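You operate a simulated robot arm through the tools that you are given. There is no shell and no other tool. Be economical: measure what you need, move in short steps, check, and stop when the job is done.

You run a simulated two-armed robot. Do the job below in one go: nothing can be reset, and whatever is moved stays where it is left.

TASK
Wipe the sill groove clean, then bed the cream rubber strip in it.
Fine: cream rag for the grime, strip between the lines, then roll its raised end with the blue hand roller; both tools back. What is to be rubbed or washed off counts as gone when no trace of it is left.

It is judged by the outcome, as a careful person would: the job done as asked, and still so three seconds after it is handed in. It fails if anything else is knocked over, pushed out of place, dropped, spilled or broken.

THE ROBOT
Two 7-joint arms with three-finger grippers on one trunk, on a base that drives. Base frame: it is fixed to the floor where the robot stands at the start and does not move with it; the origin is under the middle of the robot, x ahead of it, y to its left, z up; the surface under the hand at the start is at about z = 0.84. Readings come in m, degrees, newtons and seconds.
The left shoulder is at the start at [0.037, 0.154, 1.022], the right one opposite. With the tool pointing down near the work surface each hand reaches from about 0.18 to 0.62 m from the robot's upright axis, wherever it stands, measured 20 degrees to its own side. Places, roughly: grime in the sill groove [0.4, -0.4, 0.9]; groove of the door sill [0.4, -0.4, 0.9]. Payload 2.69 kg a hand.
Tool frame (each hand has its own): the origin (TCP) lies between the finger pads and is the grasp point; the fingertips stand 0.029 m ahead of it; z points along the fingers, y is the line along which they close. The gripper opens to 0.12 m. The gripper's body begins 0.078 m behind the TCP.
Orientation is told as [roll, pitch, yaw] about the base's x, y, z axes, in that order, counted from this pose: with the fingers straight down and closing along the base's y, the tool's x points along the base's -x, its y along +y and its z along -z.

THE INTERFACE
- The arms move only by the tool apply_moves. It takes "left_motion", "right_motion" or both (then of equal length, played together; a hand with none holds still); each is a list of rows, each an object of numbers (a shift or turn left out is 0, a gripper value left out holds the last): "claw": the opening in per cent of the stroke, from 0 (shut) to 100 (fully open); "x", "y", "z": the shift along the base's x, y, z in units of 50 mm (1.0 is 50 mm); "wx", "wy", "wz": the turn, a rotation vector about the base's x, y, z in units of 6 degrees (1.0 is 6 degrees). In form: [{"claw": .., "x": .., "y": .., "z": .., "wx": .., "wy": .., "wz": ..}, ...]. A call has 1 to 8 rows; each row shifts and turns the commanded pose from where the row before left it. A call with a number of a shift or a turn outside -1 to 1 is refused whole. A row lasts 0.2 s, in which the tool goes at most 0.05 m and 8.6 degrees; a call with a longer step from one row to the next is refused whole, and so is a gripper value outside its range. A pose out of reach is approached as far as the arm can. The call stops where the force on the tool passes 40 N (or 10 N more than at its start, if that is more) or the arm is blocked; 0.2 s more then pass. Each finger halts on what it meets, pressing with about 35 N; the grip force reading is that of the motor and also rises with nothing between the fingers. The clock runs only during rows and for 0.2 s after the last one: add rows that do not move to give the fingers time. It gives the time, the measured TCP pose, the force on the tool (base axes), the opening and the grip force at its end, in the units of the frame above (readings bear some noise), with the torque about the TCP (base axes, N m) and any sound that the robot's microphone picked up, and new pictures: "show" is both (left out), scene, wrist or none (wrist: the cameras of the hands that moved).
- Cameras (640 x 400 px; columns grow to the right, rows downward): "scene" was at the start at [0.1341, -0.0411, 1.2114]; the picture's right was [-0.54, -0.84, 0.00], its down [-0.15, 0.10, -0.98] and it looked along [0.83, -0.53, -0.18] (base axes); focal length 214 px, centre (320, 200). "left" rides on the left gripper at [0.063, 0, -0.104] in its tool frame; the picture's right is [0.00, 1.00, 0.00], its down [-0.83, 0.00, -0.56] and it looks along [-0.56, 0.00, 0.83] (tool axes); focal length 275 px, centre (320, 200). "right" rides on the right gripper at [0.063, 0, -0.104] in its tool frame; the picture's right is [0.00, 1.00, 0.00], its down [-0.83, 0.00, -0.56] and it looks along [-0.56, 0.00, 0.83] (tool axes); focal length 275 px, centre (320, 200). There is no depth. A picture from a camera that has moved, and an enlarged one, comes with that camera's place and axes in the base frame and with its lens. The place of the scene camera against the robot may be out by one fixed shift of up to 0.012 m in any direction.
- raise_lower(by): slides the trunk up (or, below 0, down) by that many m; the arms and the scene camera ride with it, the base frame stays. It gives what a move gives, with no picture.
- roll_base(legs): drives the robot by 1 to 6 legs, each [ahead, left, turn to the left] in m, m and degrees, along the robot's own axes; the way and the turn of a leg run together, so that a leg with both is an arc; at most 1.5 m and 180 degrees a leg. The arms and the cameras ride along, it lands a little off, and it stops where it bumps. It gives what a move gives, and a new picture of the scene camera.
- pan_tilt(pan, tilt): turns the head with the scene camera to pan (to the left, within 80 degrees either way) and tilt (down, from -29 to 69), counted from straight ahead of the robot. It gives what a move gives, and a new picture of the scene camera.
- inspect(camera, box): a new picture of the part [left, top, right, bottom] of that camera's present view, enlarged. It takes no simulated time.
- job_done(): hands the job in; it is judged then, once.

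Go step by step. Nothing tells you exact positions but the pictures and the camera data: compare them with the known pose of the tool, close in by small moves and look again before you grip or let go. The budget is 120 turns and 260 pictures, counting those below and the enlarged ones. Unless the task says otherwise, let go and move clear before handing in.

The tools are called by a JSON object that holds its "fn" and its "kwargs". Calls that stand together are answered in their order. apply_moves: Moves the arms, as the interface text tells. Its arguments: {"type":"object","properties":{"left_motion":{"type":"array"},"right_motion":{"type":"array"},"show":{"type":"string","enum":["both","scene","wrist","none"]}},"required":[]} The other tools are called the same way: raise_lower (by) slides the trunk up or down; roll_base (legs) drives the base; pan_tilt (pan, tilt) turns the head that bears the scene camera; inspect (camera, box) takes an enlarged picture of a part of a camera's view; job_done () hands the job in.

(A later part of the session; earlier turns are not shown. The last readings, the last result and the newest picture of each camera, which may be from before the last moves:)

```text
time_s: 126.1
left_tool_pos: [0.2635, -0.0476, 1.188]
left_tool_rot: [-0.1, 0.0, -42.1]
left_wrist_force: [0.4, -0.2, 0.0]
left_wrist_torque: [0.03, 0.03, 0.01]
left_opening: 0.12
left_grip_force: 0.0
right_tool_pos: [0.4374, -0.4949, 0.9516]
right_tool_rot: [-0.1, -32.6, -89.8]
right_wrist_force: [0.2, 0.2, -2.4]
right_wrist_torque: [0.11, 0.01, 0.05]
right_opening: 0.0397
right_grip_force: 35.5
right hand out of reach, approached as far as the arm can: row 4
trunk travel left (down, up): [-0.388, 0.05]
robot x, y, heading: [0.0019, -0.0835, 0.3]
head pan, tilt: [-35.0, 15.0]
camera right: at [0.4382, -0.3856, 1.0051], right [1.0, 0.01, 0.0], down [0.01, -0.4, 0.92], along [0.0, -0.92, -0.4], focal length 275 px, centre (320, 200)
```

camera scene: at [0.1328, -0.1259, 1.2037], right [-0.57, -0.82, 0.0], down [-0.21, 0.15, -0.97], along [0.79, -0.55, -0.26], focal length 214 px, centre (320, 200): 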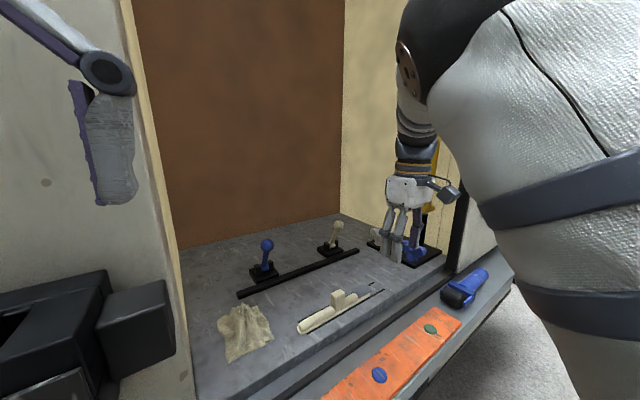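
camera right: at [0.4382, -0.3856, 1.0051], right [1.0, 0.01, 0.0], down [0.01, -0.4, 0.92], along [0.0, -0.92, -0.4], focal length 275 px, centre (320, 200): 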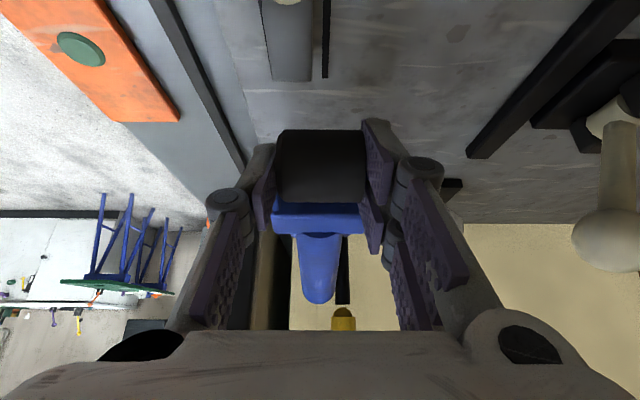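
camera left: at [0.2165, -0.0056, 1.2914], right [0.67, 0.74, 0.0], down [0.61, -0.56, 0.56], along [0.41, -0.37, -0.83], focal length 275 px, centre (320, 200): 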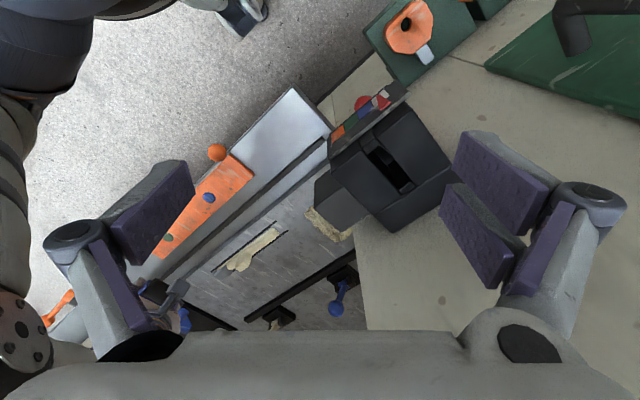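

Good view of the raised end. I'll shift −16 mm in x and +29 mm in y and check.

{"fn": "apply_moves", "kwargs": {"right_motion": [{"x": -0.32, "y": 0.58}, {}, {"z": -0.2}, {}], "show": "wrist"}}

```text
time_s: 127.1
left_tool_pos: [0.263, -0.0482, 1.1881]
left_tool_rot: [0.2, -0.1, -42.1]
left_wrist_force: [-0.2, -0.1, -0.2]
left_wrist_torque: [0.02, -0.02, 0.0]
left_opening: 0.1199
left_grip_force: 0.1
right_tool_pos: [0.4209, -0.4653, 0.9419]
right_tool_rot: [-0.1, -32.5, -89.7]
right_wrist_force: [-0.4, 0.1, -1.4]
right_wrist_torque: [0.12, -0.03, 0.03]
right_opening: 0.0395
right_grip_force: 35.3
trunk travel left (down, up): [-0.388, 0.05]
robot x, y, heading: [-0.0014, -0.0815, 0.2]
head pan, tilt: [-35.0, 15.0]
camera right: at [0.4217, -0.3563, 0.9962], right [1.0, 0.01, 0.0], down [0.01, -0.4, 0.92], along [0.01, -0.92, -0.4], focal length 275 px, centre (320, 200)
```

right: 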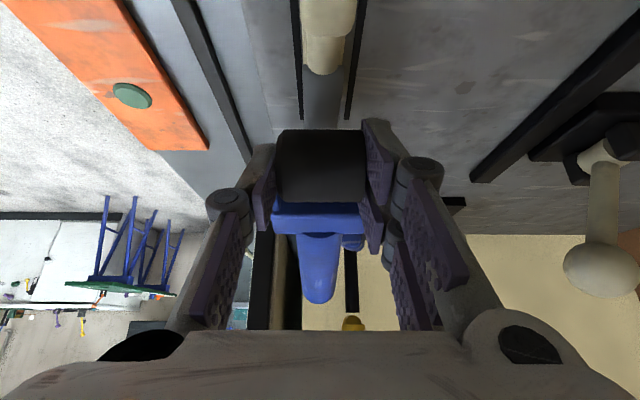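

The wheel is over the middle of the raised end, centred to 2 mm. Lowering.

{"fn": "apply_moves", "kwargs": {"right_motion": [{"x": 0.04, "z": -0.15}, {"z": -0.1}, {"z": -0.08}, {}], "show": "none"}}

{"fn": "inspect", "kwargs": {"camera": "right", "box": [180, 30, 460, 205]}}

```text
time_s: 128.1
left_tool_pos: [0.2615, -0.0473, 1.1875]
left_tool_rot: [0.1, 0.0, -42.0]
left_wrist_force: [-0.5, 0.0, 0.9]
left_wrist_torque: [0.01, 0.0, 0.02]
left_opening: 0.1203
left_grip_force: 0.0
right_tool_pos: [0.4235, -0.4647, 0.9243]
right_tool_rot: [-0.1, -32.5, -89.6]
right_wrist_force: [0.5, 0.4, -1.9]
right_wrist_torque: [0.15, 0.0, 0.03]
right_opening: 0.0395
right_grip_force: 34.9
trunk travel left (down, up): [-0.388, 0.05]
robot x, y, heading: [0.0028, -0.0808, 0.1]
head pan, tilt: [-35.0, 15.0]
```

```text
2.29 times, centred on (320, 118) of right
camera zoom: at [0.4239, -0.3557, 0.9798], right [1.0, 0.01, 0.0], down [0.01, -0.4, 0.92], along [0.01, -0.92, -0.4], focal length 629 px, centre (320, 389)
```

zoom: 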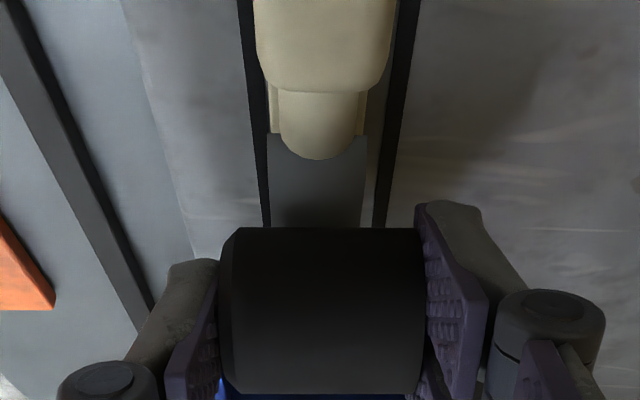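

{"fn": "apply_moves", "kwargs": {"right_motion": [{"z": -0.1}, {"z": -0.08}, {"z": -0.06}, {}], "show": "none"}}

{"fn": "inspect", "kwargs": {"camera": "right", "box": [180, 30, 460, 205]}}

```text
time_s: 129.1
left_tool_pos: [0.2623, -0.0466, 1.1891]
left_tool_rot: [0.1, 0.0, -42.1]
left_wrist_force: [0.2, -0.6, -0.4]
left_wrist_torque: [-0.01, -0.04, -0.01]
left_opening: 0.1198
left_grip_force: 0.0
right_tool_pos: [0.4219, -0.4651, 0.9131]
right_tool_rot: [0.0, -32.5, -89.7]
right_wrist_force: [0.2, -0.8, -1.3]
right_wrist_torque: [0.11, 0.01, 0.0]
right_opening: 0.0397
right_grip_force: 34.5
trunk travel left (down, up): [-0.388, 0.05]
robot x, y, heading: [0.0032, -0.0806, 0.4]
head pan, tilt: [-35.0, 15.0]
```

```text
2.29 times, centred on (320, 118) of right
camera zoom: at [0.4235, -0.3561, 0.9682], right [1.0, 0.01, 0.0], down [0.01, -0.4, 0.92], along [0.01, -0.92, -0.4], focal length 629 px, centre (320, 389)
```

zoom: 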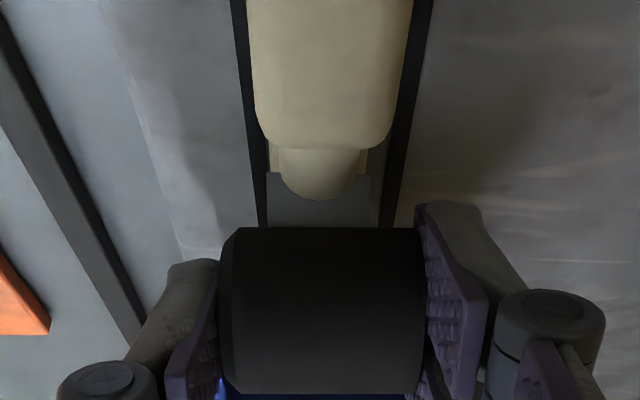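

{"fn": "apply_moves", "kwargs": {"right_motion": [{"z": -0.06}, {"z": -0.06}, {"z": -0.05}, {"z": -0.04}, {}], "show": "none"}}

```text
time_s: 130.3
left_tool_pos: [0.2624, -0.0465, 1.1884]
left_tool_rot: [0.1, -0.2, -41.9]
left_wrist_force: [0.2, 0.1, -0.7]
left_wrist_torque: [0.01, 0.0, -0.02]
left_opening: 0.12
left_grip_force: 0.0
right_tool_pos: [0.4229, -0.4651, 0.9045]
right_tool_rot: [-0.1, -32.6, -89.8]
right_wrist_force: [1.5, 1.3, 11.1]
right_wrist_torque: [0.03, -0.44, 0.12]
right_opening: 0.0394
right_grip_force: 35.2
trunk travel left (down, up): [-0.388, 0.05]
robot x, y, heading: [0.0001, -0.0848, -0.1]
head pan, tilt: [-35.0, 15.0]
```

{"fn": "inspect", "kwargs": {"camera": "left", "box": [170, 210, 290, 285]}}

{"fn": "inspect", "kwargs": {"camera": "right", "box": [180, 30, 460, 205]}}

```text
5.33 times, centred on (230, 248) of left
camera zoom: at [0.2158, -0.005, 1.2917], right [0.67, 0.74, 0.0], down [0.61, -0.56, 0.56], along [0.41, -0.37, -0.83], focal length 1468 px, centre (800, -53)
```

zoom: 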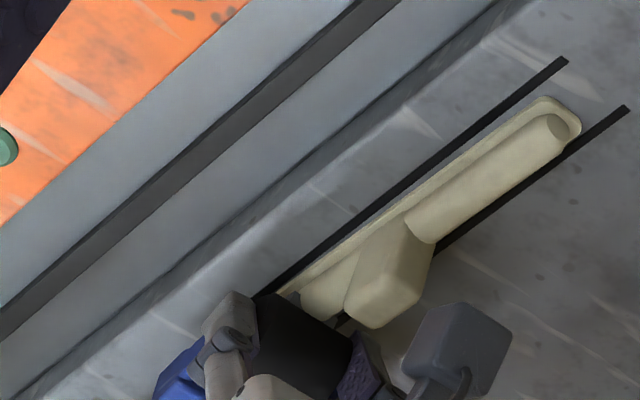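

```text
2.29 times, centred on (320, 118) of right
camera zoom: at [0.4229, -0.3559, 0.9593], right [1.0, 0.01, 0.0], down [0.0, -0.4, 0.92], along [0.01, -0.92, -0.4], focal length 629 px, centre (320, 389)
```

zoom: 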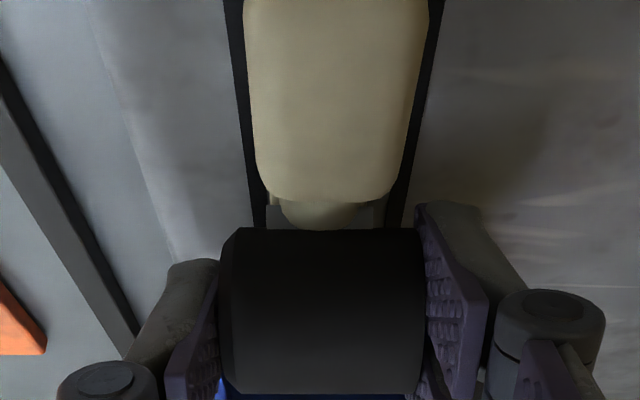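

The left camera confirms the wheel is on the grey end. I'll press harder.

{"fn": "apply_moves", "kwargs": {"right_motion": [{"z": -0.04}, {"z": -0.03}, {}], "show": "none"}}

{"fn": "inspect", "kwargs": {"camera": "left", "box": [170, 210, 290, 285]}}

```text
time_s: 131.1
left_tool_pos: [0.2617, -0.0459, 1.1882]
left_tool_rot: [0.1, -0.1, -42.0]
left_wrist_force: [-0.2, -0.2, -0.2]
left_wrist_torque: [-0.02, 0.0, 0.02]
left_opening: 0.1202
left_grip_force: 0.0
right_tool_pos: [0.4227, -0.4658, 0.9008]
right_tool_rot: [0.1, -32.5, -89.8]
right_wrist_force: [1.2, -3.5, 20.1]
right_wrist_torque: [-0.19, -0.75, 0.18]
right_opening: 0.0397
right_grip_force: 35.4
trunk travel left (down, up): [-0.388, 0.05]
robot x, y, heading: [-0.0004, -0.0819, 0.2]
head pan, tilt: [-35.0, 15.0]
```

```text
5.33 times, centred on (230, 248) of left
camera zoom: at [0.2152, -0.0049, 1.2917], right [0.67, 0.74, 0.0], down [0.61, -0.56, 0.56], along [0.41, -0.37, -0.83], focal length 1468 px, centre (800, -53)
```

zoom: 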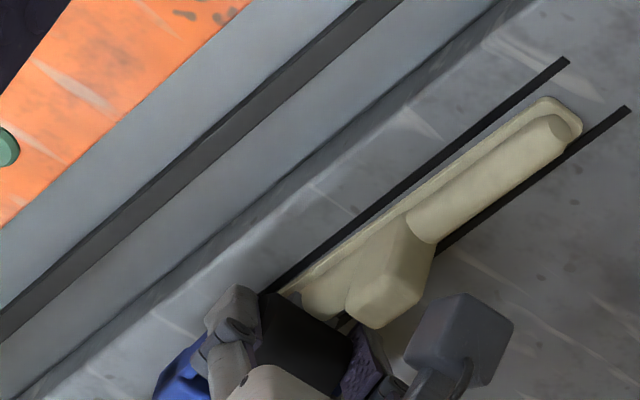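

{"fn": "inspect", "kwargs": {"camera": "right", "box": [260, 70, 420, 170]}}

{"fn": "inspect", "kwargs": {"camera": "left", "box": [190, 250, 270, 300]}}

```text
4.00 times, centred on (340, 120) of right
camera zoom: at [0.4225, -0.3563, 0.9551], right [1.0, 0.01, 0.0], down [0.0, -0.4, 0.92], along [0.01, -0.92, -0.4], focal length 1101 px, centre (240, 520)
```

zoom: 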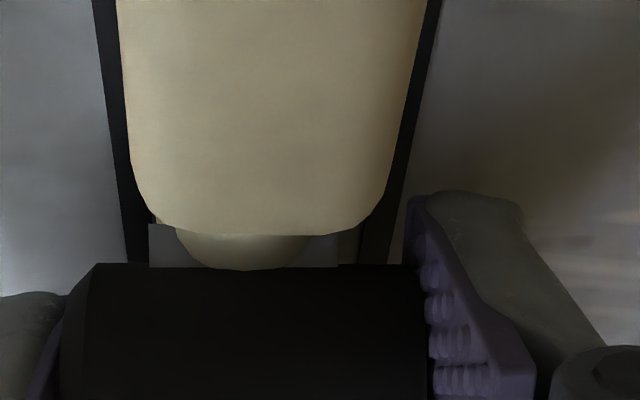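

```text
8.00 times, centred on (230, 275) of left
camera zoom: at [0.2152, -0.0049, 1.2917], right [0.67, 0.74, 0.0], down [0.61, -0.56, 0.56], along [0.41, -0.37, -0.83], focal length 2202 px, centre (1040, -400)
```

zoom: 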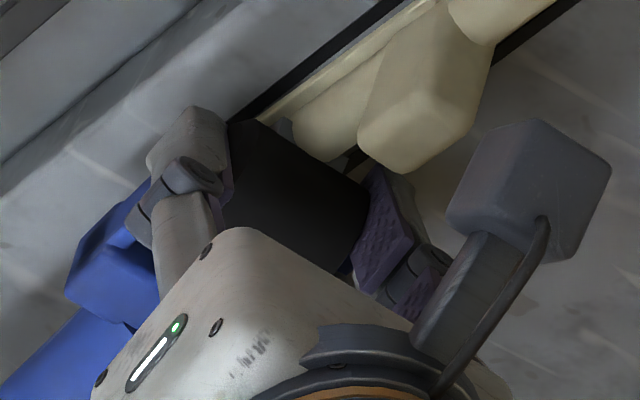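

The force offset shows the fingertips were touching the sill beside the strip, since they reach as low as the wheel. I need to hold the roller higher, so I'll take it back, set it down and grip the wheel 12 mm higher.

{"fn": "apply_moves", "kwargs": {"right_motion": [{"z": 0.5}, {"z": 0.7, "y": -0.6}, {"x": -0.8, "y": -0.3}, {"x": -0.9}, {"x": -0.8, "wx": 0.8}, {"wx": 0.9, "y": -0.5}, {"wx": 0.8, "y": -0.7, "z": -0.4}, {"y": -0.7, "z": -0.5}], "show": "none"}}

{"fn": "apply_moves", "kwargs": {"right_motion": [{"y": -0.4, "z": -0.2}, {}], "show": "wrist"}}

```text
time_s: 132.9
left_tool_pos: [0.2619, -0.0481, 1.1881]
left_tool_rot: [0.1, 0.0, -42.0]
left_wrist_force: [-0.9, -0.3, -0.5]
left_wrist_torque: [0.0, 0.01, 0.04]
left_opening: 0.1201
left_grip_force: 0.0
right_tool_pos: [0.308, -0.6252, 0.9041]
right_tool_rot: [-0.1, -17.4, -89.7]
right_wrist_force: [0.9, -0.2, -1.7]
right_wrist_torque: [0.12, -0.03, -0.03]
right_opening: 0.0395
right_grip_force: 35.5
right hand out of reach, approached as far as the arm can: row 4, 5
trunk travel left (down, up): [-0.388, 0.05]
robot x, y, heading: [-0.0023, -0.0821, 0.1]
head pan, tilt: [-35.0, 15.0]
```

```text
time_s: 133.5
left_tool_pos: [0.2624, -0.0468, 1.1881]
left_tool_rot: [0.0, -0.1, -42.0]
left_wrist_force: [-0.2, 0.3, -0.3]
left_wrist_torque: [-0.02, 0.04, 0.0]
left_opening: 0.1202
left_grip_force: 0.0
right_tool_pos: [0.3074, -0.6437, 0.8953]
right_tool_rot: [-0.1, -17.5, -89.7]
right_wrist_force: [-0.3, 0.0, -1.8]
right_wrist_torque: [0.12, 0.01, 0.03]
right_opening: 0.0396
right_grip_force: 35.1
trunk travel left (down, up): [-0.388, 0.05]
robot x, y, heading: [-0.0015, -0.0837, 0.1]
head pan, tilt: [-35.0, 15.0]
camera right: at [0.3087, -0.5514, 0.9757], right [1.0, 0.01, 0.0], down [0.01, -0.62, 0.78], along [0.01, -0.78, -0.62], focal length 275 px, centre (320, 200)
```

right: 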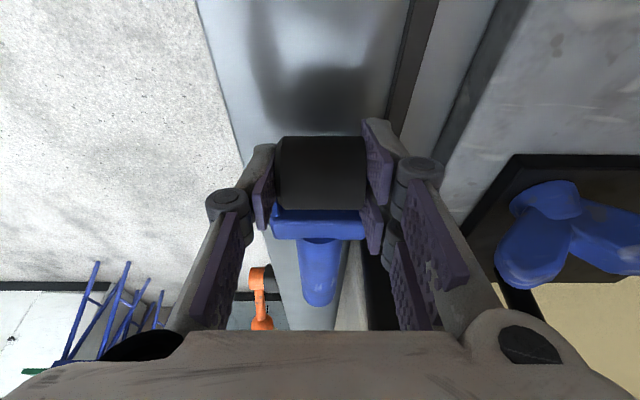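

{"fn": "apply_moves", "kwargs": {"right_motion": [{"x": -0.2, "y": 0.1, "z": -0.1}, {"z": -0.15}, {"z": -0.1}, {"z": -0.05}, {}], "show": "none"}}

```text
time_s: 134.7
left_tool_pos: [0.263, -0.0471, 1.1876]
left_tool_rot: [0.2, 0.0, -42.1]
left_wrist_force: [-0.6, 0.0, -0.1]
left_wrist_torque: [0.0, 0.0, 0.01]
left_opening: 0.12
left_grip_force: 0.0
right_tool_pos: [0.2978, -0.6374, 0.8757]
right_tool_rot: [0.0, -17.5, -89.8]
right_wrist_force: [0.2, -0.1, -1.7]
right_wrist_torque: [0.09, 0.02, -0.01]
right_opening: 0.0398
right_grip_force: 35.0
trunk travel left (down, up): [-0.388, 0.05]
robot x, y, heading: [0.0, -0.0767, 0.1]
head pan, tilt: [-35.0, 15.0]
```

Not quite down yet; a couple of millimetres more, then open, rise 12 mm and regrip.

{"fn": "apply_moves", "kwargs": {"right_motion": [{"z": -0.06}, {}, {"claw": 55}, {}, {}, {"z": 0.26, "y": 0.04}, {}, {"claw": 0}], "show": "none"}}

{"fn": "apply_moves", "kwargs": {"right_motion": [{}, {}, {"z": 0.2}, {"z": 0.3}, {}], "show": "wrist"}}

{"fn": "inspect", "kwargs": {"camera": "scene", "box": [380, 210, 540, 310]}}

```text
time_s: 136.5
left_tool_pos: [0.2634, -0.0467, 1.1878]
left_tool_rot: [0.1, 0.0, -42.0]
left_wrist_force: [-0.4, -0.1, 0.3]
left_wrist_torque: [-0.02, 0.01, 0.0]
left_opening: 0.1203
left_grip_force: 0.1
right_tool_pos: [0.299, -0.6348, 0.8864]
right_tool_rot: [0.0, -17.5, -89.8]
right_wrist_force: [-0.2, -1.3, 1.0]
right_wrist_torque: [-0.01, 0.01, 0.01]
right_opening: 0.0397
right_grip_force: 34.8
trunk travel left (down, up): [-0.388, 0.05]
robot x, y, heading: [-0.0008, -0.0794, -0.0]
head pan, tilt: [-35.0, 15.0]
```

```text
time_s: 137.7
left_tool_pos: [0.2634, -0.0471, 1.1876]
left_tool_rot: [0.0, 0.0, -41.9]
left_wrist_force: [0.0, 0.5, 0.5]
left_wrist_torque: [0.02, 0.0, 0.02]
left_opening: 0.1202
left_grip_force: 0.1
right_tool_pos: [0.2998, -0.6357, 0.9108]
right_tool_rot: [0.0, -17.4, -89.8]
right_wrist_force: [0.1, 0.4, -2.3]
right_wrist_torque: [0.12, -0.02, 0.0]
right_opening: 0.0394
right_grip_force: 34.7
trunk travel left (down, up): [-0.388, 0.05]
robot x, y, heading: [0.0028, -0.0833, 0.2]
head pan, tilt: [-35.0, 15.0]
camera right: at [0.2996, -0.5426, 0.9911], right [1.0, 0.01, 0.0], down [0.01, -0.63, 0.78], along [0.0, -0.78, -0.63], focal length 275 px, centre (320, 200)
```

right: 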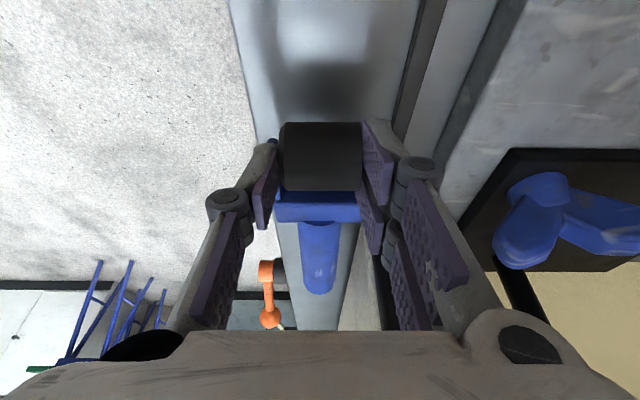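

```text
4.00 times, centred on (460, 260) of scene
camera zoom: at [0.133, -0.1261, 1.2037], right [-0.57, -0.82, 0.0], down [-0.21, 0.15, -0.97], along [0.79, -0.55, -0.26], focal length 858 px, centre (-240, -40)
```

zoom: 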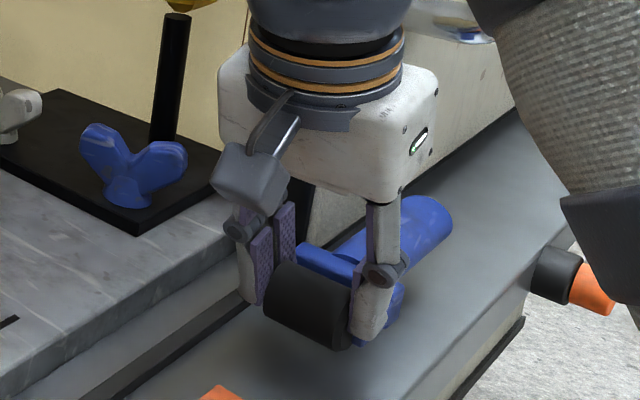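

The wheel now hangs below the fingertips. Back over the raised end.

{"fn": "apply_moves", "kwargs": {"right_motion": [{"y": 0.7, "z": 0.2}, {"y": 0.9}, {"y": 0.9, "z": 0.4}, {"y": 0.5, "z": 0.5, "x": 0.3}, {"x": 0.6, "wx": -0.8}, {"x": 0.7, "wx": -0.9, "y": 0.3}, {"x": 0.7, "wx": -0.8, "y": 0.3}, {"x": 0.1}], "show": "wrist"}}

```text
time_s: 139.5
left_tool_pos: [0.2628, -0.0474, 1.1884]
left_tool_rot: [0.1, 0.0, -42.1]
left_wrist_force: [0.3, 0.2, 0.3]
left_wrist_torque: [-0.01, -0.01, -0.01]
left_opening: 0.12
left_grip_force: 0.1
right_tool_pos: [0.4252, -0.4652, 0.9626]
right_tool_rot: [0.0, -32.6, -89.8]
right_wrist_force: [0.4, 0.5, -1.7]
right_wrist_torque: [0.11, -0.03, -0.01]
right_opening: 0.0398
right_grip_force: 35.3
right hand out of reach, approached as far as the arm can: row 4
trunk travel left (down, up): [-0.388, 0.05]
robot x, y, heading: [-0.0021, -0.0823, -0.1]
head pan, tilt: [-35.0, 15.0]
camera right: at [0.4262, -0.3556, 1.0176], right [1.0, 0.01, 0.0], down [0.01, -0.4, 0.92], along [0.01, -0.92, -0.4], focal length 275 px, centre (320, 200)
```

right: 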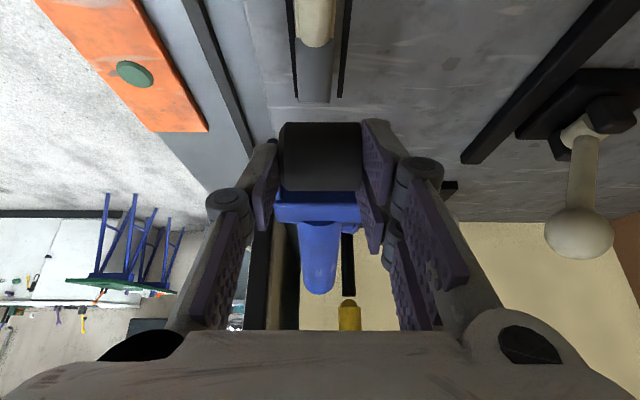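

Aligned over the middle of the grey end (4 mm correction in x). Lowering.

{"fn": "apply_moves", "kwargs": {"right_motion": [{"x": -0.08, "z": -0.3}, {"z": -0.3}, {"z": -0.06}, {"z": -0.06}, {}], "show": "none"}}

```text
time_s: 140.7
left_tool_pos: [0.2631, -0.0476, 1.188]
left_tool_rot: [0.1, 0.0, -42.1]
left_wrist_force: [0.4, 0.0, 0.7]
left_wrist_torque: [-0.01, 0.01, -0.02]
left_opening: 0.1198
left_grip_force: 0.1
right_tool_pos: [0.4199, -0.4644, 0.9266]
right_tool_rot: [-0.1, -32.5, -89.7]
right_wrist_force: [0.5, 0.0, -0.5]
right_wrist_torque: [0.1, 0.0, -0.02]
right_opening: 0.0395
right_grip_force: 34.8
trunk travel left (down, up): [-0.388, 0.05]
robot x, y, heading: [0.0023, -0.0833, 0.2]
head pan, tilt: [-35.0, 15.0]
```

{"fn": "apply_moves", "kwargs": {"right_motion": [{"z": -0.05}, {"z": -0.05}, {"z": -0.05}, {}], "show": "none"}}

{"fn": "inspect", "kwargs": {"camera": "right", "box": [180, 30, 460, 205]}}

```text
time_s: 141.7
left_tool_pos: [0.2634, -0.0478, 1.1879]
left_tool_rot: [0.1, 0.0, -42.0]
left_wrist_force: [0.3, 0.1, 0.1]
left_wrist_torque: [0.01, 0.01, 0.0]
left_opening: 0.1201
left_grip_force: 0.0
right_tool_pos: [0.4201, -0.464, 0.9208]
right_tool_rot: [-0.1, -32.5, -89.7]
right_wrist_force: [1.1, 0.2, -2.0]
right_wrist_torque: [0.14, 0.02, 0.04]
right_opening: 0.0396
right_grip_force: 34.9
trunk travel left (down, up): [-0.388, 0.05]
robot x, y, heading: [0.0014, -0.0838, 0.2]
head pan, tilt: [-35.0, 15.0]
```

```text
2.29 times, centred on (320, 118) of right
camera zoom: at [0.4205, -0.3546, 0.9739], right [1.0, 0.01, 0.0], down [0.01, -0.4, 0.92], along [0.01, -0.92, -0.4], focal length 629 px, centre (320, 389)
```

zoom: 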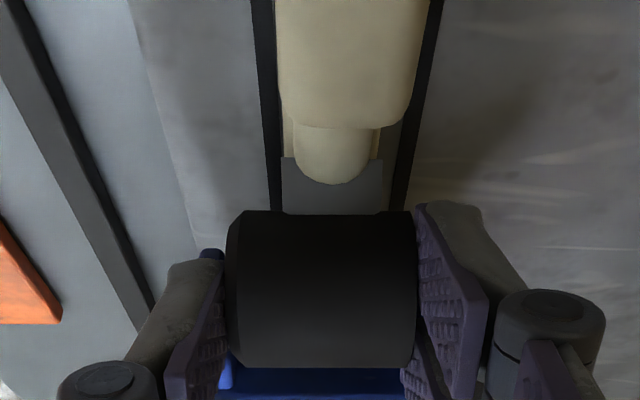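

{"fn": "apply_moves", "kwargs": {"right_motion": [{"x": 0.04, "z": -0.05}, {"z": -0.05}, {"z": -0.05}, {}], "show": "none"}}

```text
time_s: 142.7
left_tool_pos: [0.2609, -0.0473, 1.1872]
left_tool_rot: [0.1, 0.0, -42.0]
left_wrist_force: [-0.1, -0.2, -0.4]
left_wrist_torque: [0.0, 0.01, -0.02]
left_opening: 0.12
left_grip_force: 0.1
right_tool_pos: [0.4223, -0.4645, 0.9146]
right_tool_rot: [0.0, -32.7, -89.7]
right_wrist_force: [1.3, 0.1, 11.4]
right_wrist_torque: [0.0, -0.59, 0.15]
right_opening: 0.0398
right_grip_force: 35.0
trunk travel left (down, up): [-0.388, 0.05]
robot x, y, heading: [0.0032, -0.0789, 0.0]
head pan, tilt: [-35.0, 15.0]
```

Contact is through the wheel this time. I'll press up toward 35 N.

{"fn": "apply_moves", "kwargs": {"right_motion": [{"z": -0.04}, {"z": -0.04}, {}], "show": "none"}}

{"fn": "inspect", "kwargs": {"camera": "left", "box": [190, 250, 270, 300]}}

{"fn": "inspect", "kwargs": {"camera": "right", "box": [240, 70, 400, 170]}}

```text
time_s: 143.5
left_tool_pos: [0.2616, -0.0468, 1.1883]
left_tool_rot: [0.2, -0.2, -42.0]
left_wrist_force: [0.0, 1.1, 0.1]
left_wrist_torque: [-0.01, 0.05, 0.0]
left_opening: 0.12
left_grip_force: 0.1
right_tool_pos: [0.4218, -0.4642, 0.9101]
right_tool_rot: [-0.1, -32.6, -89.8]
right_wrist_force: [2.8, -5.5, 21.0]
right_wrist_torque: [-0.42, 0.67, -0.21]
right_opening: 0.0399
right_grip_force: 35.3
trunk travel left (down, up): [-0.388, 0.05]
robot x, y, heading: [0.0013, -0.0834, 0.1]
head pan, tilt: [-35.0, 15.0]
```

```text
8.00 times, centred on (230, 275) of left
camera zoom: at [0.2154, -0.0052, 1.2916], right [0.67, 0.74, 0.0], down [0.61, -0.56, 0.56], along [0.41, -0.37, -0.83], focal length 2202 px, centre (1040, -400)
```

zoom: 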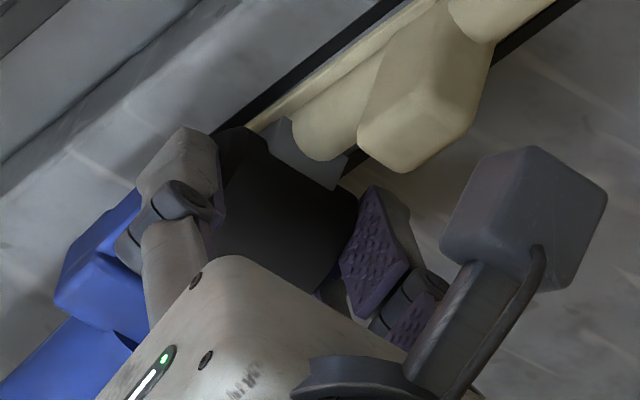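

```text
4.00 times, centred on (320, 120) of right
camera zoom: at [0.4223, -0.3551, 0.9638], right [1.0, 0.01, 0.0], down [0.01, -0.4, 0.92], along [0.01, -0.92, -0.4], focal length 1101 px, centre (320, 520)
```

zoom: 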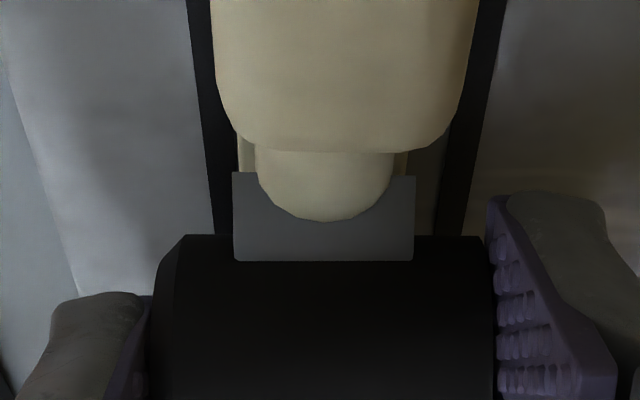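

Now it's clear: the wheel sinks into the grey end and bears on it properly with 21 N. I'll roll outward slowly, holding the pressure.

{"fn": "apply_moves", "kwargs": {"right_motion": [{"y": -0.08}, {"y": -0.1}, {"y": -0.1}, {"y": -0.1}, {}], "show": "none"}}

{"fn": "inspect", "kwargs": {"camera": "right", "box": [240, 70, 400, 170]}}

```text
time_s: 144.7
left_tool_pos: [0.2621, -0.0463, 1.188]
left_tool_rot: [0.1, 0.0, -42.0]
left_wrist_force: [0.7, 0.6, 0.2]
left_wrist_torque: [-0.04, -0.01, 0.0]
left_opening: 0.1199
left_grip_force: 0.0
right_tool_pos: [0.4208, -0.4831, 0.9075]
right_tool_rot: [-0.1, -32.5, -89.7]
right_wrist_force: [0.2, 3.4, 1.8]
right_wrist_torque: [0.19, -0.16, 0.09]
right_opening: 0.0396
right_grip_force: 34.9
trunk travel left (down, up): [-0.388, 0.05]
robot x, y, heading: [0.001, -0.0824, 0.1]
head pan, tilt: [-35.0, 15.0]
```

```text
4.00 times, centred on (320, 120) of right
camera zoom: at [0.4223, -0.3735, 0.9622], right [1.0, 0.01, -0.01], down [0.01, -0.4, 0.92], along [0.0, -0.92, -0.4], focal length 1101 px, centre (320, 520)
```

zoom: 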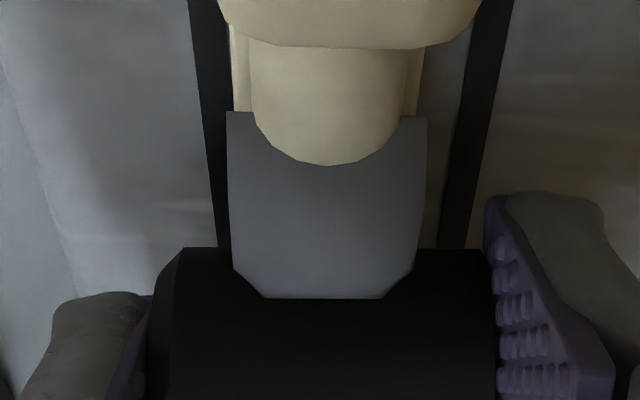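

The surface slopes down toward the end, so pressure was lost. I'll go back and roll outward again, following the slope down.

{"fn": "apply_moves", "kwargs": {"right_motion": [{"z": 0.3}, {"y": 0.45}, {"z": -0.2}, {"z": -0.07}, {}], "show": "none"}}

{"fn": "apply_moves", "kwargs": {"right_motion": [{"z": -0.03}, {"y": -0.1, "z": -0.03}, {"y": -0.1, "z": -0.04}, {"y": -0.1, "z": -0.04}, {}], "show": "none"}}

```text
time_s: 145.9
left_tool_pos: [0.2629, -0.0483, 1.189]
left_tool_rot: [0.0, 0.1, -42.0]
left_wrist_force: [0.2, -0.2, 0.0]
left_wrist_torque: [0.02, 0.02, 0.02]
left_opening: 0.1197
left_grip_force: 0.1
right_tool_pos: [0.4229, -0.4598, 0.9107]
right_tool_rot: [-0.1, -32.5, -89.7]
right_wrist_force: [-0.7, -0.7, -1.4]
right_wrist_torque: [0.16, 0.03, 0.03]
right_opening: 0.0397
right_grip_force: 34.8
trunk travel left (down, up): [-0.388, 0.05]
robot x, y, heading: [-0.0012, -0.0839, 0.1]
head pan, tilt: [-35.0, 15.0]
```

```text
time_s: 147.1
left_tool_pos: [0.2627, -0.0469, 1.1878]
left_tool_rot: [0.1, -0.1, -42.1]
left_wrist_force: [0.0, -0.4, -0.2]
left_wrist_torque: [0.0, 0.02, 0.01]
left_opening: 0.1201
left_grip_force: 0.0
right_tool_pos: [0.4215, -0.4759, 0.9053]
right_tool_rot: [0.2, -32.7, -89.8]
right_wrist_force: [2.9, -0.3, 19.6]
right_wrist_torque: [-0.09, -0.9, 0.3]
right_opening: 0.0396
right_grip_force: 35.2
trunk travel left (down, up): [-0.388, 0.05]
robot x, y, heading: [0.0004, -0.0851, 0.4]
head pan, tilt: [-35.0, 15.0]
```

{"fn": "apply_moves", "kwargs": {"right_motion": [{"y": -0.1, "z": -0.04}, {"y": -0.1, "z": -0.04}, {"y": -0.1, "z": -0.04}, {}], "show": "none"}}

{"fn": "inspect", "kwargs": {"camera": "right", "box": [180, 30, 460, 205]}}

```text
time_s: 148.1
left_tool_pos: [0.2616, -0.0462, 1.1879]
left_tool_rot: [0.0, -0.1, -42.1]
left_wrist_force: [0.0, 0.9, 0.2]
left_wrist_torque: [0.03, 0.0, 0.01]
left_opening: 0.1198
left_grip_force: 0.1
right_tool_pos: [0.4203, -0.4903, 0.8972]
right_tool_rot: [-0.1, -32.6, -89.8]
right_wrist_force: [-0.4, 4.5, 13.5]
right_wrist_torque: [0.09, -0.53, 0.15]
right_opening: 0.0396
right_grip_force: 34.7
trunk travel left (down, up): [-0.388, 0.05]
robot x, y, heading: [0.0005, -0.0846, 0.3]
head pan, tilt: [-35.0, 15.0]
```

```text
2.29 times, centred on (320, 118) of right
camera zoom: at [0.4215, -0.3813, 0.951], right [1.0, 0.01, 0.0], down [0.01, -0.4, 0.92], along [0.0, -0.92, -0.4], focal length 629 px, centre (320, 389)
```

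zoom: 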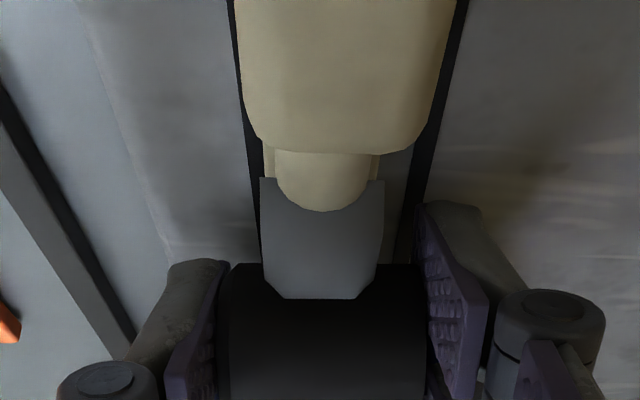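

The roller creeps up in the grip at about 20 N, and the innermost part of the raised end hasn't been covered. I'll regrip once more and do one full pass at a moderate force, from the bead right out past the end.

{"fn": "apply_moves", "kwargs": {"right_motion": [{"z": 0.5}, {"z": 0.8, "y": -0.4}, {"x": -0.8, "y": -0.3}, {"x": -0.9}, {"x": -0.75, "wx": 0.8}, {"wx": 0.9, "y": -0.4}, {"wx": 0.8, "y": -0.7, "z": -0.4}, {"y": -0.7, "z": -0.5}], "show": "none"}}

{"fn": "apply_moves", "kwargs": {"right_motion": [{"y": -0.2, "z": -0.2}, {"x": -0.1, "z": -0.1}, {}], "show": "wrist"}}

{"fn": "inspect", "kwargs": {"camera": "scene", "box": [290, 235, 450, 335]}}

```text
time_s: 149.9
left_tool_pos: [0.2627, -0.0476, 1.1888]
left_tool_rot: [0.1, 0.0, -42.0]
left_wrist_force: [0.3, 0.9, 0.4]
left_wrist_torque: [-0.02, 0.0, -0.01]
left_opening: 0.12
left_grip_force: 0.1
right_tool_pos: [0.3049, -0.6243, 0.9124]
right_tool_rot: [0.0, -17.3, -90.0]
right_wrist_force: [0.2, -0.8, -1.9]
right_wrist_torque: [0.15, 0.0, 0.01]
right_opening: 0.0395
right_grip_force: 34.8
right hand out of reach, approached as far as the arm can: row 5
trunk travel left (down, up): [-0.388, 0.05]
robot x, y, heading: [0.003, -0.0837, 0.3]
head pan, tilt: [-35.0, 15.0]
```

```text
time_s: 150.7
left_tool_pos: [0.2631, -0.0486, 1.1878]
left_tool_rot: [0.1, 0.0, -42.0]
left_wrist_force: [-0.2, -0.8, -0.4]
left_wrist_torque: [-0.02, 0.0, -0.02]
left_opening: 0.1199
left_grip_force: 0.1
right_tool_pos: [0.3006, -0.6344, 0.8986]
right_tool_rot: [0.0, -17.5, -89.8]
right_wrist_force: [0.3, 0.3, -1.7]
right_wrist_torque: [0.12, -0.02, 0.0]
right_opening: 0.0394
right_grip_force: 34.8
trunk travel left (down, up): [-0.388, 0.05]
robot x, y, heading: [-0.0001, -0.0816, 0.1]
head pan, tilt: [-35.0, 15.0]
camera right: at [0.3008, -0.5424, 0.9795], right [1.0, 0.01, 0.0], down [0.01, -0.63, 0.78], along [0.01, -0.78, -0.63], focal length 275 px, centre (320, 200)
```

right: 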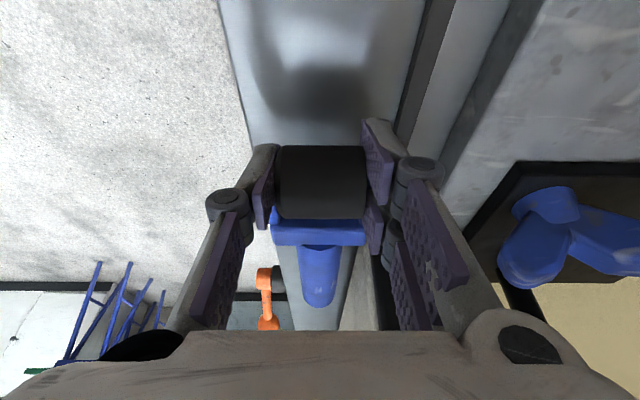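

```text
4.00 times, centred on (370, 285) of scene
camera zoom: at [0.133, -0.1261, 1.2037], right [-0.57, -0.82, 0.0], down [-0.21, 0.15, -0.97], along [0.79, -0.55, -0.26], focal length 858 px, centre (120, -140)
```

zoom: 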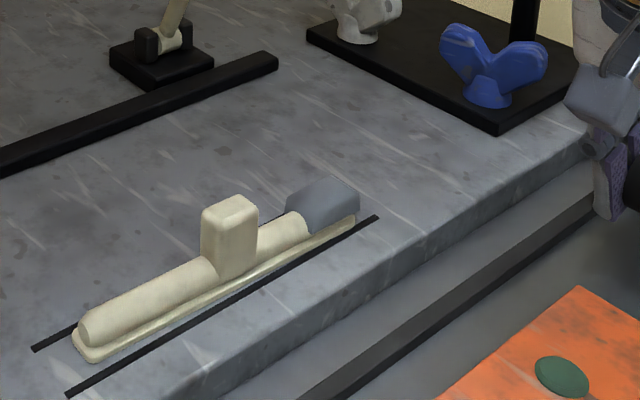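

{"fn": "apply_moves", "kwargs": {"right_motion": [{"z": -0.2, "x": -0.04}, {"z": -0.16}, {"z": -0.06}, {"z": -0.04}, {}], "show": "none"}}

```text
time_s: 151.9
left_tool_pos: [0.2633, -0.0477, 1.1875]
left_tool_rot: [0.0, 0.1, -41.9]
left_wrist_force: [-0.7, -0.4, 1.1]
left_wrist_torque: [-0.02, -0.05, 0.0]
left_opening: 0.1198
left_grip_force: 0.0
right_tool_pos: [0.2978, -0.6343, 0.8745]
right_tool_rot: [0.0, -17.6, -89.8]
right_wrist_force: [-0.8, 0.2, -1.4]
right_wrist_torque: [0.14, -0.02, 0.0]
right_opening: 0.0394
right_grip_force: 34.8
trunk travel left (down, up): [-0.388, 0.05]
robot x, y, heading: [0.0012, -0.0843, 0.2]
head pan, tilt: [-35.0, 15.0]
```

{"fn": "apply_moves", "kwargs": {"right_motion": [{"z": -0.05}, {"z": -0.04}, {"z": -0.03}, {}], "show": "none"}}

```text
time_s: 152.9
left_tool_pos: [0.2605, -0.0459, 1.1893]
left_tool_rot: [0.2, -0.2, -42.0]
left_wrist_force: [1.0, 0.8, 0.0]
left_wrist_torque: [-0.01, -0.03, 0.0]
left_opening: 0.12
left_grip_force: 0.1
right_tool_pos: [0.298, -0.6346, 0.8724]
right_tool_rot: [0.4, -18.1, -89.9]
right_wrist_force: [3.5, -3.4, 35.7]
right_wrist_torque: [0.44, -1.05, -0.17]
right_opening: 0.0397
right_grip_force: 35.3
trunk travel left (down, up): [-0.388, 0.05]
robot x, y, heading: [0.0015, -0.0819, 0.0]
head pan, tilt: [-35.0, 15.0]
```

{"fn": "apply_moves", "kwargs": {"right_motion": [{"z": 0.05}, {"claw": 55}, {}, {}, {"z": 0.3}, {}, {"claw": 0}, {}], "show": "none"}}

{"fn": "apply_moves", "kwargs": {"right_motion": [{}, {"z": 0.2}, {"z": 0.3}, {"y": 0.7, "z": 0.2}, {"y": 0.9}, {"y": 0.9, "z": 0.4}, {"y": 0.5, "z": 0.5, "x": 0.3}, {}], "show": "none"}}

{"fn": "apply_moves", "kwargs": {"right_motion": [{"x": 0.6, "wx": -0.8}, {"x": 0.7, "wx": -0.9, "y": 0.4}, {"x": 0.7, "wx": -0.8, "y": 0.5}, {"y": 0.25}, {"z": -0.3}, {}], "show": "wrist"}}

```text
time_s: 154.7
left_tool_pos: [0.2628, -0.0478, 1.1877]
left_tool_rot: [0.0, 0.0, -42.0]
left_wrist_force: [-0.5, 0.0, -0.3]
left_wrist_torque: [-0.03, -0.01, -0.02]
left_opening: 0.12
left_grip_force: 0.0
right_tool_pos: [0.2974, -0.633, 0.8863]
right_tool_rot: [0.0, -17.5, -89.8]
right_wrist_force: [-0.6, -0.2, 0.7]
right_wrist_torque: [0.12, 0.0, -0.02]
right_opening: 0.0394
right_grip_force: 35.7
trunk travel left (down, up): [-0.388, 0.05]
robot x, y, heading: [0.0007, -0.0796, 0.1]
head pan, tilt: [-35.0, 15.0]
```

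```text
time_s: 156.5
left_tool_pos: [0.2614, -0.0478, 1.1874]
left_tool_rot: [0.0, 0.0, -42.1]
left_wrist_force: [0.2, 1.4, 0.3]
left_wrist_torque: [-0.04, -0.03, 0.0]
left_opening: 0.1202
left_grip_force: 0.1
right_tool_pos: [0.3179, -0.4968, 0.9629]
right_tool_rot: [0.0, -17.4, -89.8]
right_wrist_force: [0.1, 0.4, -1.2]
right_wrist_torque: [0.14, 0.03, -0.02]
right_opening: 0.0393
right_grip_force: 34.7
right hand out of reach, approached as far as the arm can: row 7
trunk travel left (down, up): [-0.388, 0.05]
robot x, y, heading: [-0.0002, -0.0816, 0.1]
head pan, tilt: [-35.0, 15.0]
```

```text
time_s: 157.9
left_tool_pos: [0.2618, -0.0477, 1.188]
left_tool_rot: [0.0, 0.0, -41.9]
left_wrist_force: [0.2, -0.3, 0.0]
left_wrist_torque: [-0.01, 0.01, -0.01]
left_opening: 0.1202
left_grip_force: 0.0
right_tool_pos: [0.4196, -0.438, 0.9486]
right_tool_rot: [-0.1, -32.4, -89.7]
right_wrist_force: [-0.3, 0.0, -1.0]
right_wrist_torque: [0.15, -0.01, 0.0]
right_opening: 0.0398
right_grip_force: 35.3
trunk travel left (down, up): [-0.388, 0.05]
robot x, y, heading: [-0.0022, -0.0827, 0.1]
head pan, tilt: [-35.0, 15.0]
camera right: at [0.4195, -0.3301, 1.0031], right [1.0, 0.01, 0.0], down [0.01, -0.4, 0.92], along [0.01, -0.92, -0.4], focal length 275 px, centre (320, 200)
```

right: 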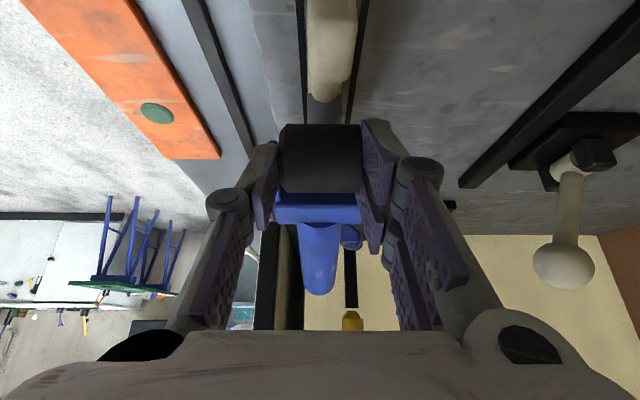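

The wheel is over the bead just inside the raised end. I'll lower to contact there.

{"fn": "apply_moves", "kwargs": {"right_motion": [{"x": 0.07, "z": -0.3}, {"z": -0.2}, {"z": -0.06}, {"z": -0.06}, {"z": -0.05}, {}], "show": "none"}}

```text
time_s: 159.3
left_tool_pos: [0.263, -0.0468, 1.1877]
left_tool_rot: [0.1, 0.1, -41.9]
left_wrist_force: [-0.4, 0.1, 0.8]
left_wrist_torque: [0.01, -0.02, 0.0]
left_opening: 0.12
left_grip_force: 0.1
right_tool_pos: [0.4225, -0.4391, 0.9146]
right_tool_rot: [0.0, -32.5, -89.8]
right_wrist_force: [1.2, -0.1, 1.6]
right_wrist_torque: [0.05, -0.02, -0.01]
right_opening: 0.0395
right_grip_force: 35.4
trunk travel left (down, up): [-0.388, 0.05]
robot x, y, heading: [0.0018, -0.0825, 0.1]
head pan, tilt: [-35.0, 15.0]
```

It's just touching the bead. I'll press to about 12 N and roll the whole way out over the raised end in one smooth pass.

{"fn": "apply_moves", "kwargs": {"right_motion": [{"z": -0.05}, {"y": -0.15}, {"y": -0.15}, {"y": -0.15}, {"y": -0.15}, {"y": -0.15}, {"y": -0.12}, {}], "show": "none"}}

{"fn": "inspect", "kwargs": {"camera": "right", "box": [180, 30, 460, 205]}}

```text
time_s: 161.1
left_tool_pos: [0.2624, -0.0458, 1.1877]
left_tool_rot: [0.1, -0.2, -42.0]
left_wrist_force: [-0.2, 0.5, 0.6]
left_wrist_torque: [-0.01, -0.01, -0.01]
left_opening: 0.1198
left_grip_force: 0.1
right_tool_pos: [0.421, -0.4826, 0.9121]
right_tool_rot: [-0.1, -32.6, -89.7]
right_wrist_force: [1.5, 6.3, 13.3]
right_wrist_torque: [0.15, -0.4, 0.14]
right_opening: 0.0392
right_grip_force: 35.2
trunk travel left (down, up): [-0.388, 0.05]
robot x, y, heading: [0.0029, -0.0822, -0.1]
head pan, tilt: [-35.0, 15.0]
```

```text
2.29 times, centred on (320, 118) of right
camera zoom: at [0.4221, -0.3728, 0.9664], right [1.0, 0.01, 0.0], down [0.01, -0.4, 0.92], along [0.01, -0.92, -0.4], focal length 629 px, centre (320, 389)
```

zoom: 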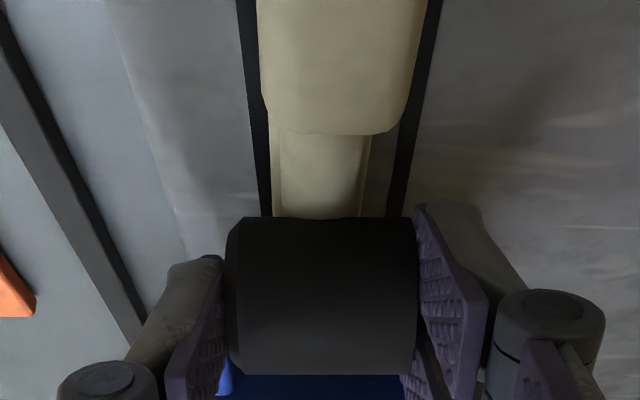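

The grey end has gone flat: the bead is cream right up to the wheel. I'll roll the last centimetre, lift, and look.

{"fn": "apply_moves", "kwargs": {"right_motion": [{"y": -0.15}, {"y": -0.1}, {}, {"z": 0.6}, {"z": 0.8, "y": -0.2}, {"x": -0.8, "y": -0.4}, {"x": -0.9}, {"x": -0.6, "wx": 0.8}], "show": "none"}}

{"fn": "inspect", "kwargs": {"camera": "scene", "box": [290, 260, 410, 335]}}

{"fn": "inspect", "kwargs": {"camera": "left", "box": [170, 210, 290, 285]}}

```text
time_s: 162.9
left_tool_pos: [0.263, -0.0495, 1.189]
left_tool_rot: [0.1, 0.1, -42.1]
left_wrist_force: [-0.6, -0.4, 0.7]
left_wrist_torque: [0.05, 0.0, -0.03]
left_opening: 0.12
left_grip_force: 0.1
right_tool_pos: [0.3119, -0.5387, 0.9772]
right_tool_rot: [-0.1, -27.5, -89.8]
right_wrist_force: [-0.4, -1.2, -2.0]
right_wrist_torque: [0.16, -0.02, 0.02]
right_opening: 0.0396
right_grip_force: 34.5
right hand out of reach, approached as far as the arm can: row 7, 8
trunk travel left (down, up): [-0.388, 0.05]
robot x, y, heading: [0.0001, -0.0803, 0.1]
head pan, tilt: [-35.0, 15.0]
```

```text
5.33 times, centred on (350, 298) of scene
camera zoom: at [0.1321, -0.1281, 1.2037], right [-0.57, -0.82, 0.0], down [-0.21, 0.15, -0.97], along [0.79, -0.55, -0.26], focal length 1144 px, centre (160, -320)
```

zoom: 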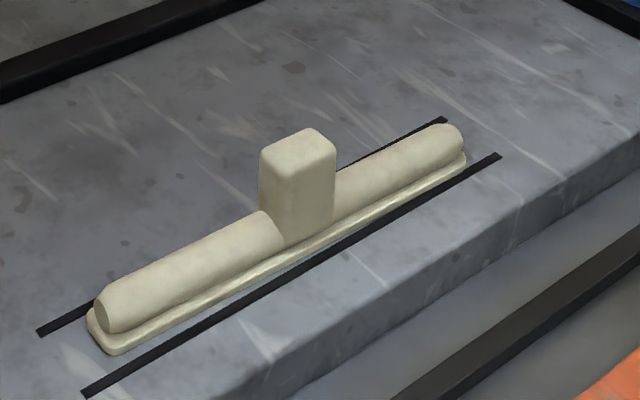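

```text
5.33 times, centred on (230, 248) of left
camera zoom: at [0.2157, -0.0081, 1.2916], right [0.67, 0.74, 0.0], down [0.61, -0.56, 0.56], along [0.41, -0.37, -0.83], focal length 1468 px, centre (800, -53)
```

zoom: 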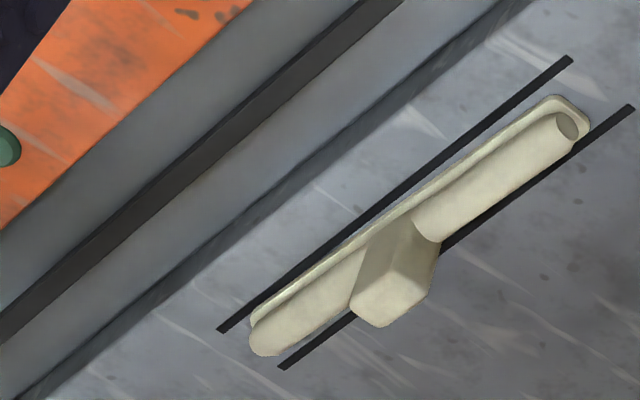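

The end is flat and the strip lies inside both lines. Now I'll take the roller back to its original spot, wheel axle at about (0.297, −0.633).

{"fn": "apply_moves", "kwargs": {"right_motion": [{"wx": 0.9, "y": -0.3, "z": -0.4}, {"wx": 0.75, "y": -0.6, "z": -0.4}, {"y": -0.6, "z": -0.4, "x": -0.15}, {"y": -0.34, "z": -0.3, "x": -0.15}, {}], "show": "wrist"}}

```text
time_s: 164.1
left_tool_pos: [0.2636, -0.0474, 1.187]
left_tool_rot: [0.1, 0.0, -42.0]
left_wrist_force: [-0.2, -0.3, 0.8]
left_wrist_torque: [0.02, 0.02, -0.02]
left_opening: 0.12
left_grip_force: 0.1
right_tool_pos: [0.3005, -0.6289, 0.9023]
right_tool_rot: [-0.1, -17.7, -89.8]
right_wrist_force: [0.3, -0.7, -2.2]
right_wrist_torque: [0.13, 0.01, -0.01]
right_opening: 0.0394
right_grip_force: 35.1
trunk travel left (down, up): [-0.388, 0.05]
robot x, y, heading: [0.0035, -0.0792, 0.2]
head pan, tilt: [-35.0, 15.0]
camera right: at [0.3001, -0.5369, 0.9833], right [1.0, 0.01, 0.0], down [0.01, -0.62, 0.78], along [0.01, -0.78, -0.62], focal length 275 px, centre (320, 200)
```

right: 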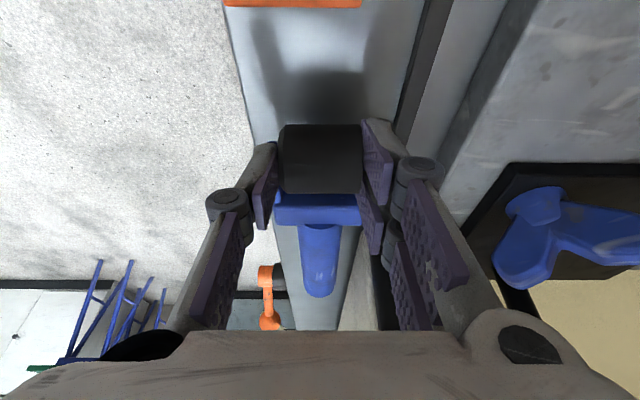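

{"fn": "apply_moves", "kwargs": {"right_motion": [{"x": -0.06, "y": -0.03, "z": -0.2}, {"z": -0.1}, {"z": -0.04}, {}], "show": "none"}}

```text
time_s: 165.1
left_tool_pos: [0.2638, -0.047, 1.1891]
left_tool_rot: [0.1, -0.1, -42.0]
left_wrist_force: [0.3, 0.0, -1.1]
left_wrist_torque: [-0.03, -0.03, 0.01]
left_opening: 0.1197
left_grip_force: 0.0
right_tool_pos: [0.2957, -0.6291, 0.8861]
right_tool_rot: [0.1, -17.7, -89.9]
right_wrist_force: [0.4, -0.6, -1.1]
right_wrist_torque: [0.16, -0.01, 0.03]
right_opening: 0.0398
right_grip_force: 35.0
trunk travel left (down, up): [-0.388, 0.05]
robot x, y, heading: [-0.0001, -0.0798, -0.2]
head pan, tilt: [-35.0, 15.0]
```

{"fn": "apply_moves", "kwargs": {"right_motion": [{"z": -0.05}, {"z": -0.04}, {}], "show": "none"}}

```text
time_s: 165.9
left_tool_pos: [0.2616, -0.0458, 1.1886]
left_tool_rot: [0.1, -0.1, -41.9]
left_wrist_force: [0.2, -0.4, 0.3]
left_wrist_torque: [0.01, 0.02, 0.02]
left_opening: 0.12
left_grip_force: 0.1
right_tool_pos: [0.2962, -0.6293, 0.8835]
right_tool_rot: [0.2, -18.0, -89.9]
right_wrist_force: [-1.0, -5.0, 18.3]
right_wrist_torque: [-0.11, -0.02, 0.02]
right_opening: 0.0396
right_grip_force: 34.6
trunk travel left (down, up): [-0.388, 0.05]
robot x, y, heading: [0.0015, -0.0824, 0.3]
head pan, tilt: [-35.0, 15.0]
```

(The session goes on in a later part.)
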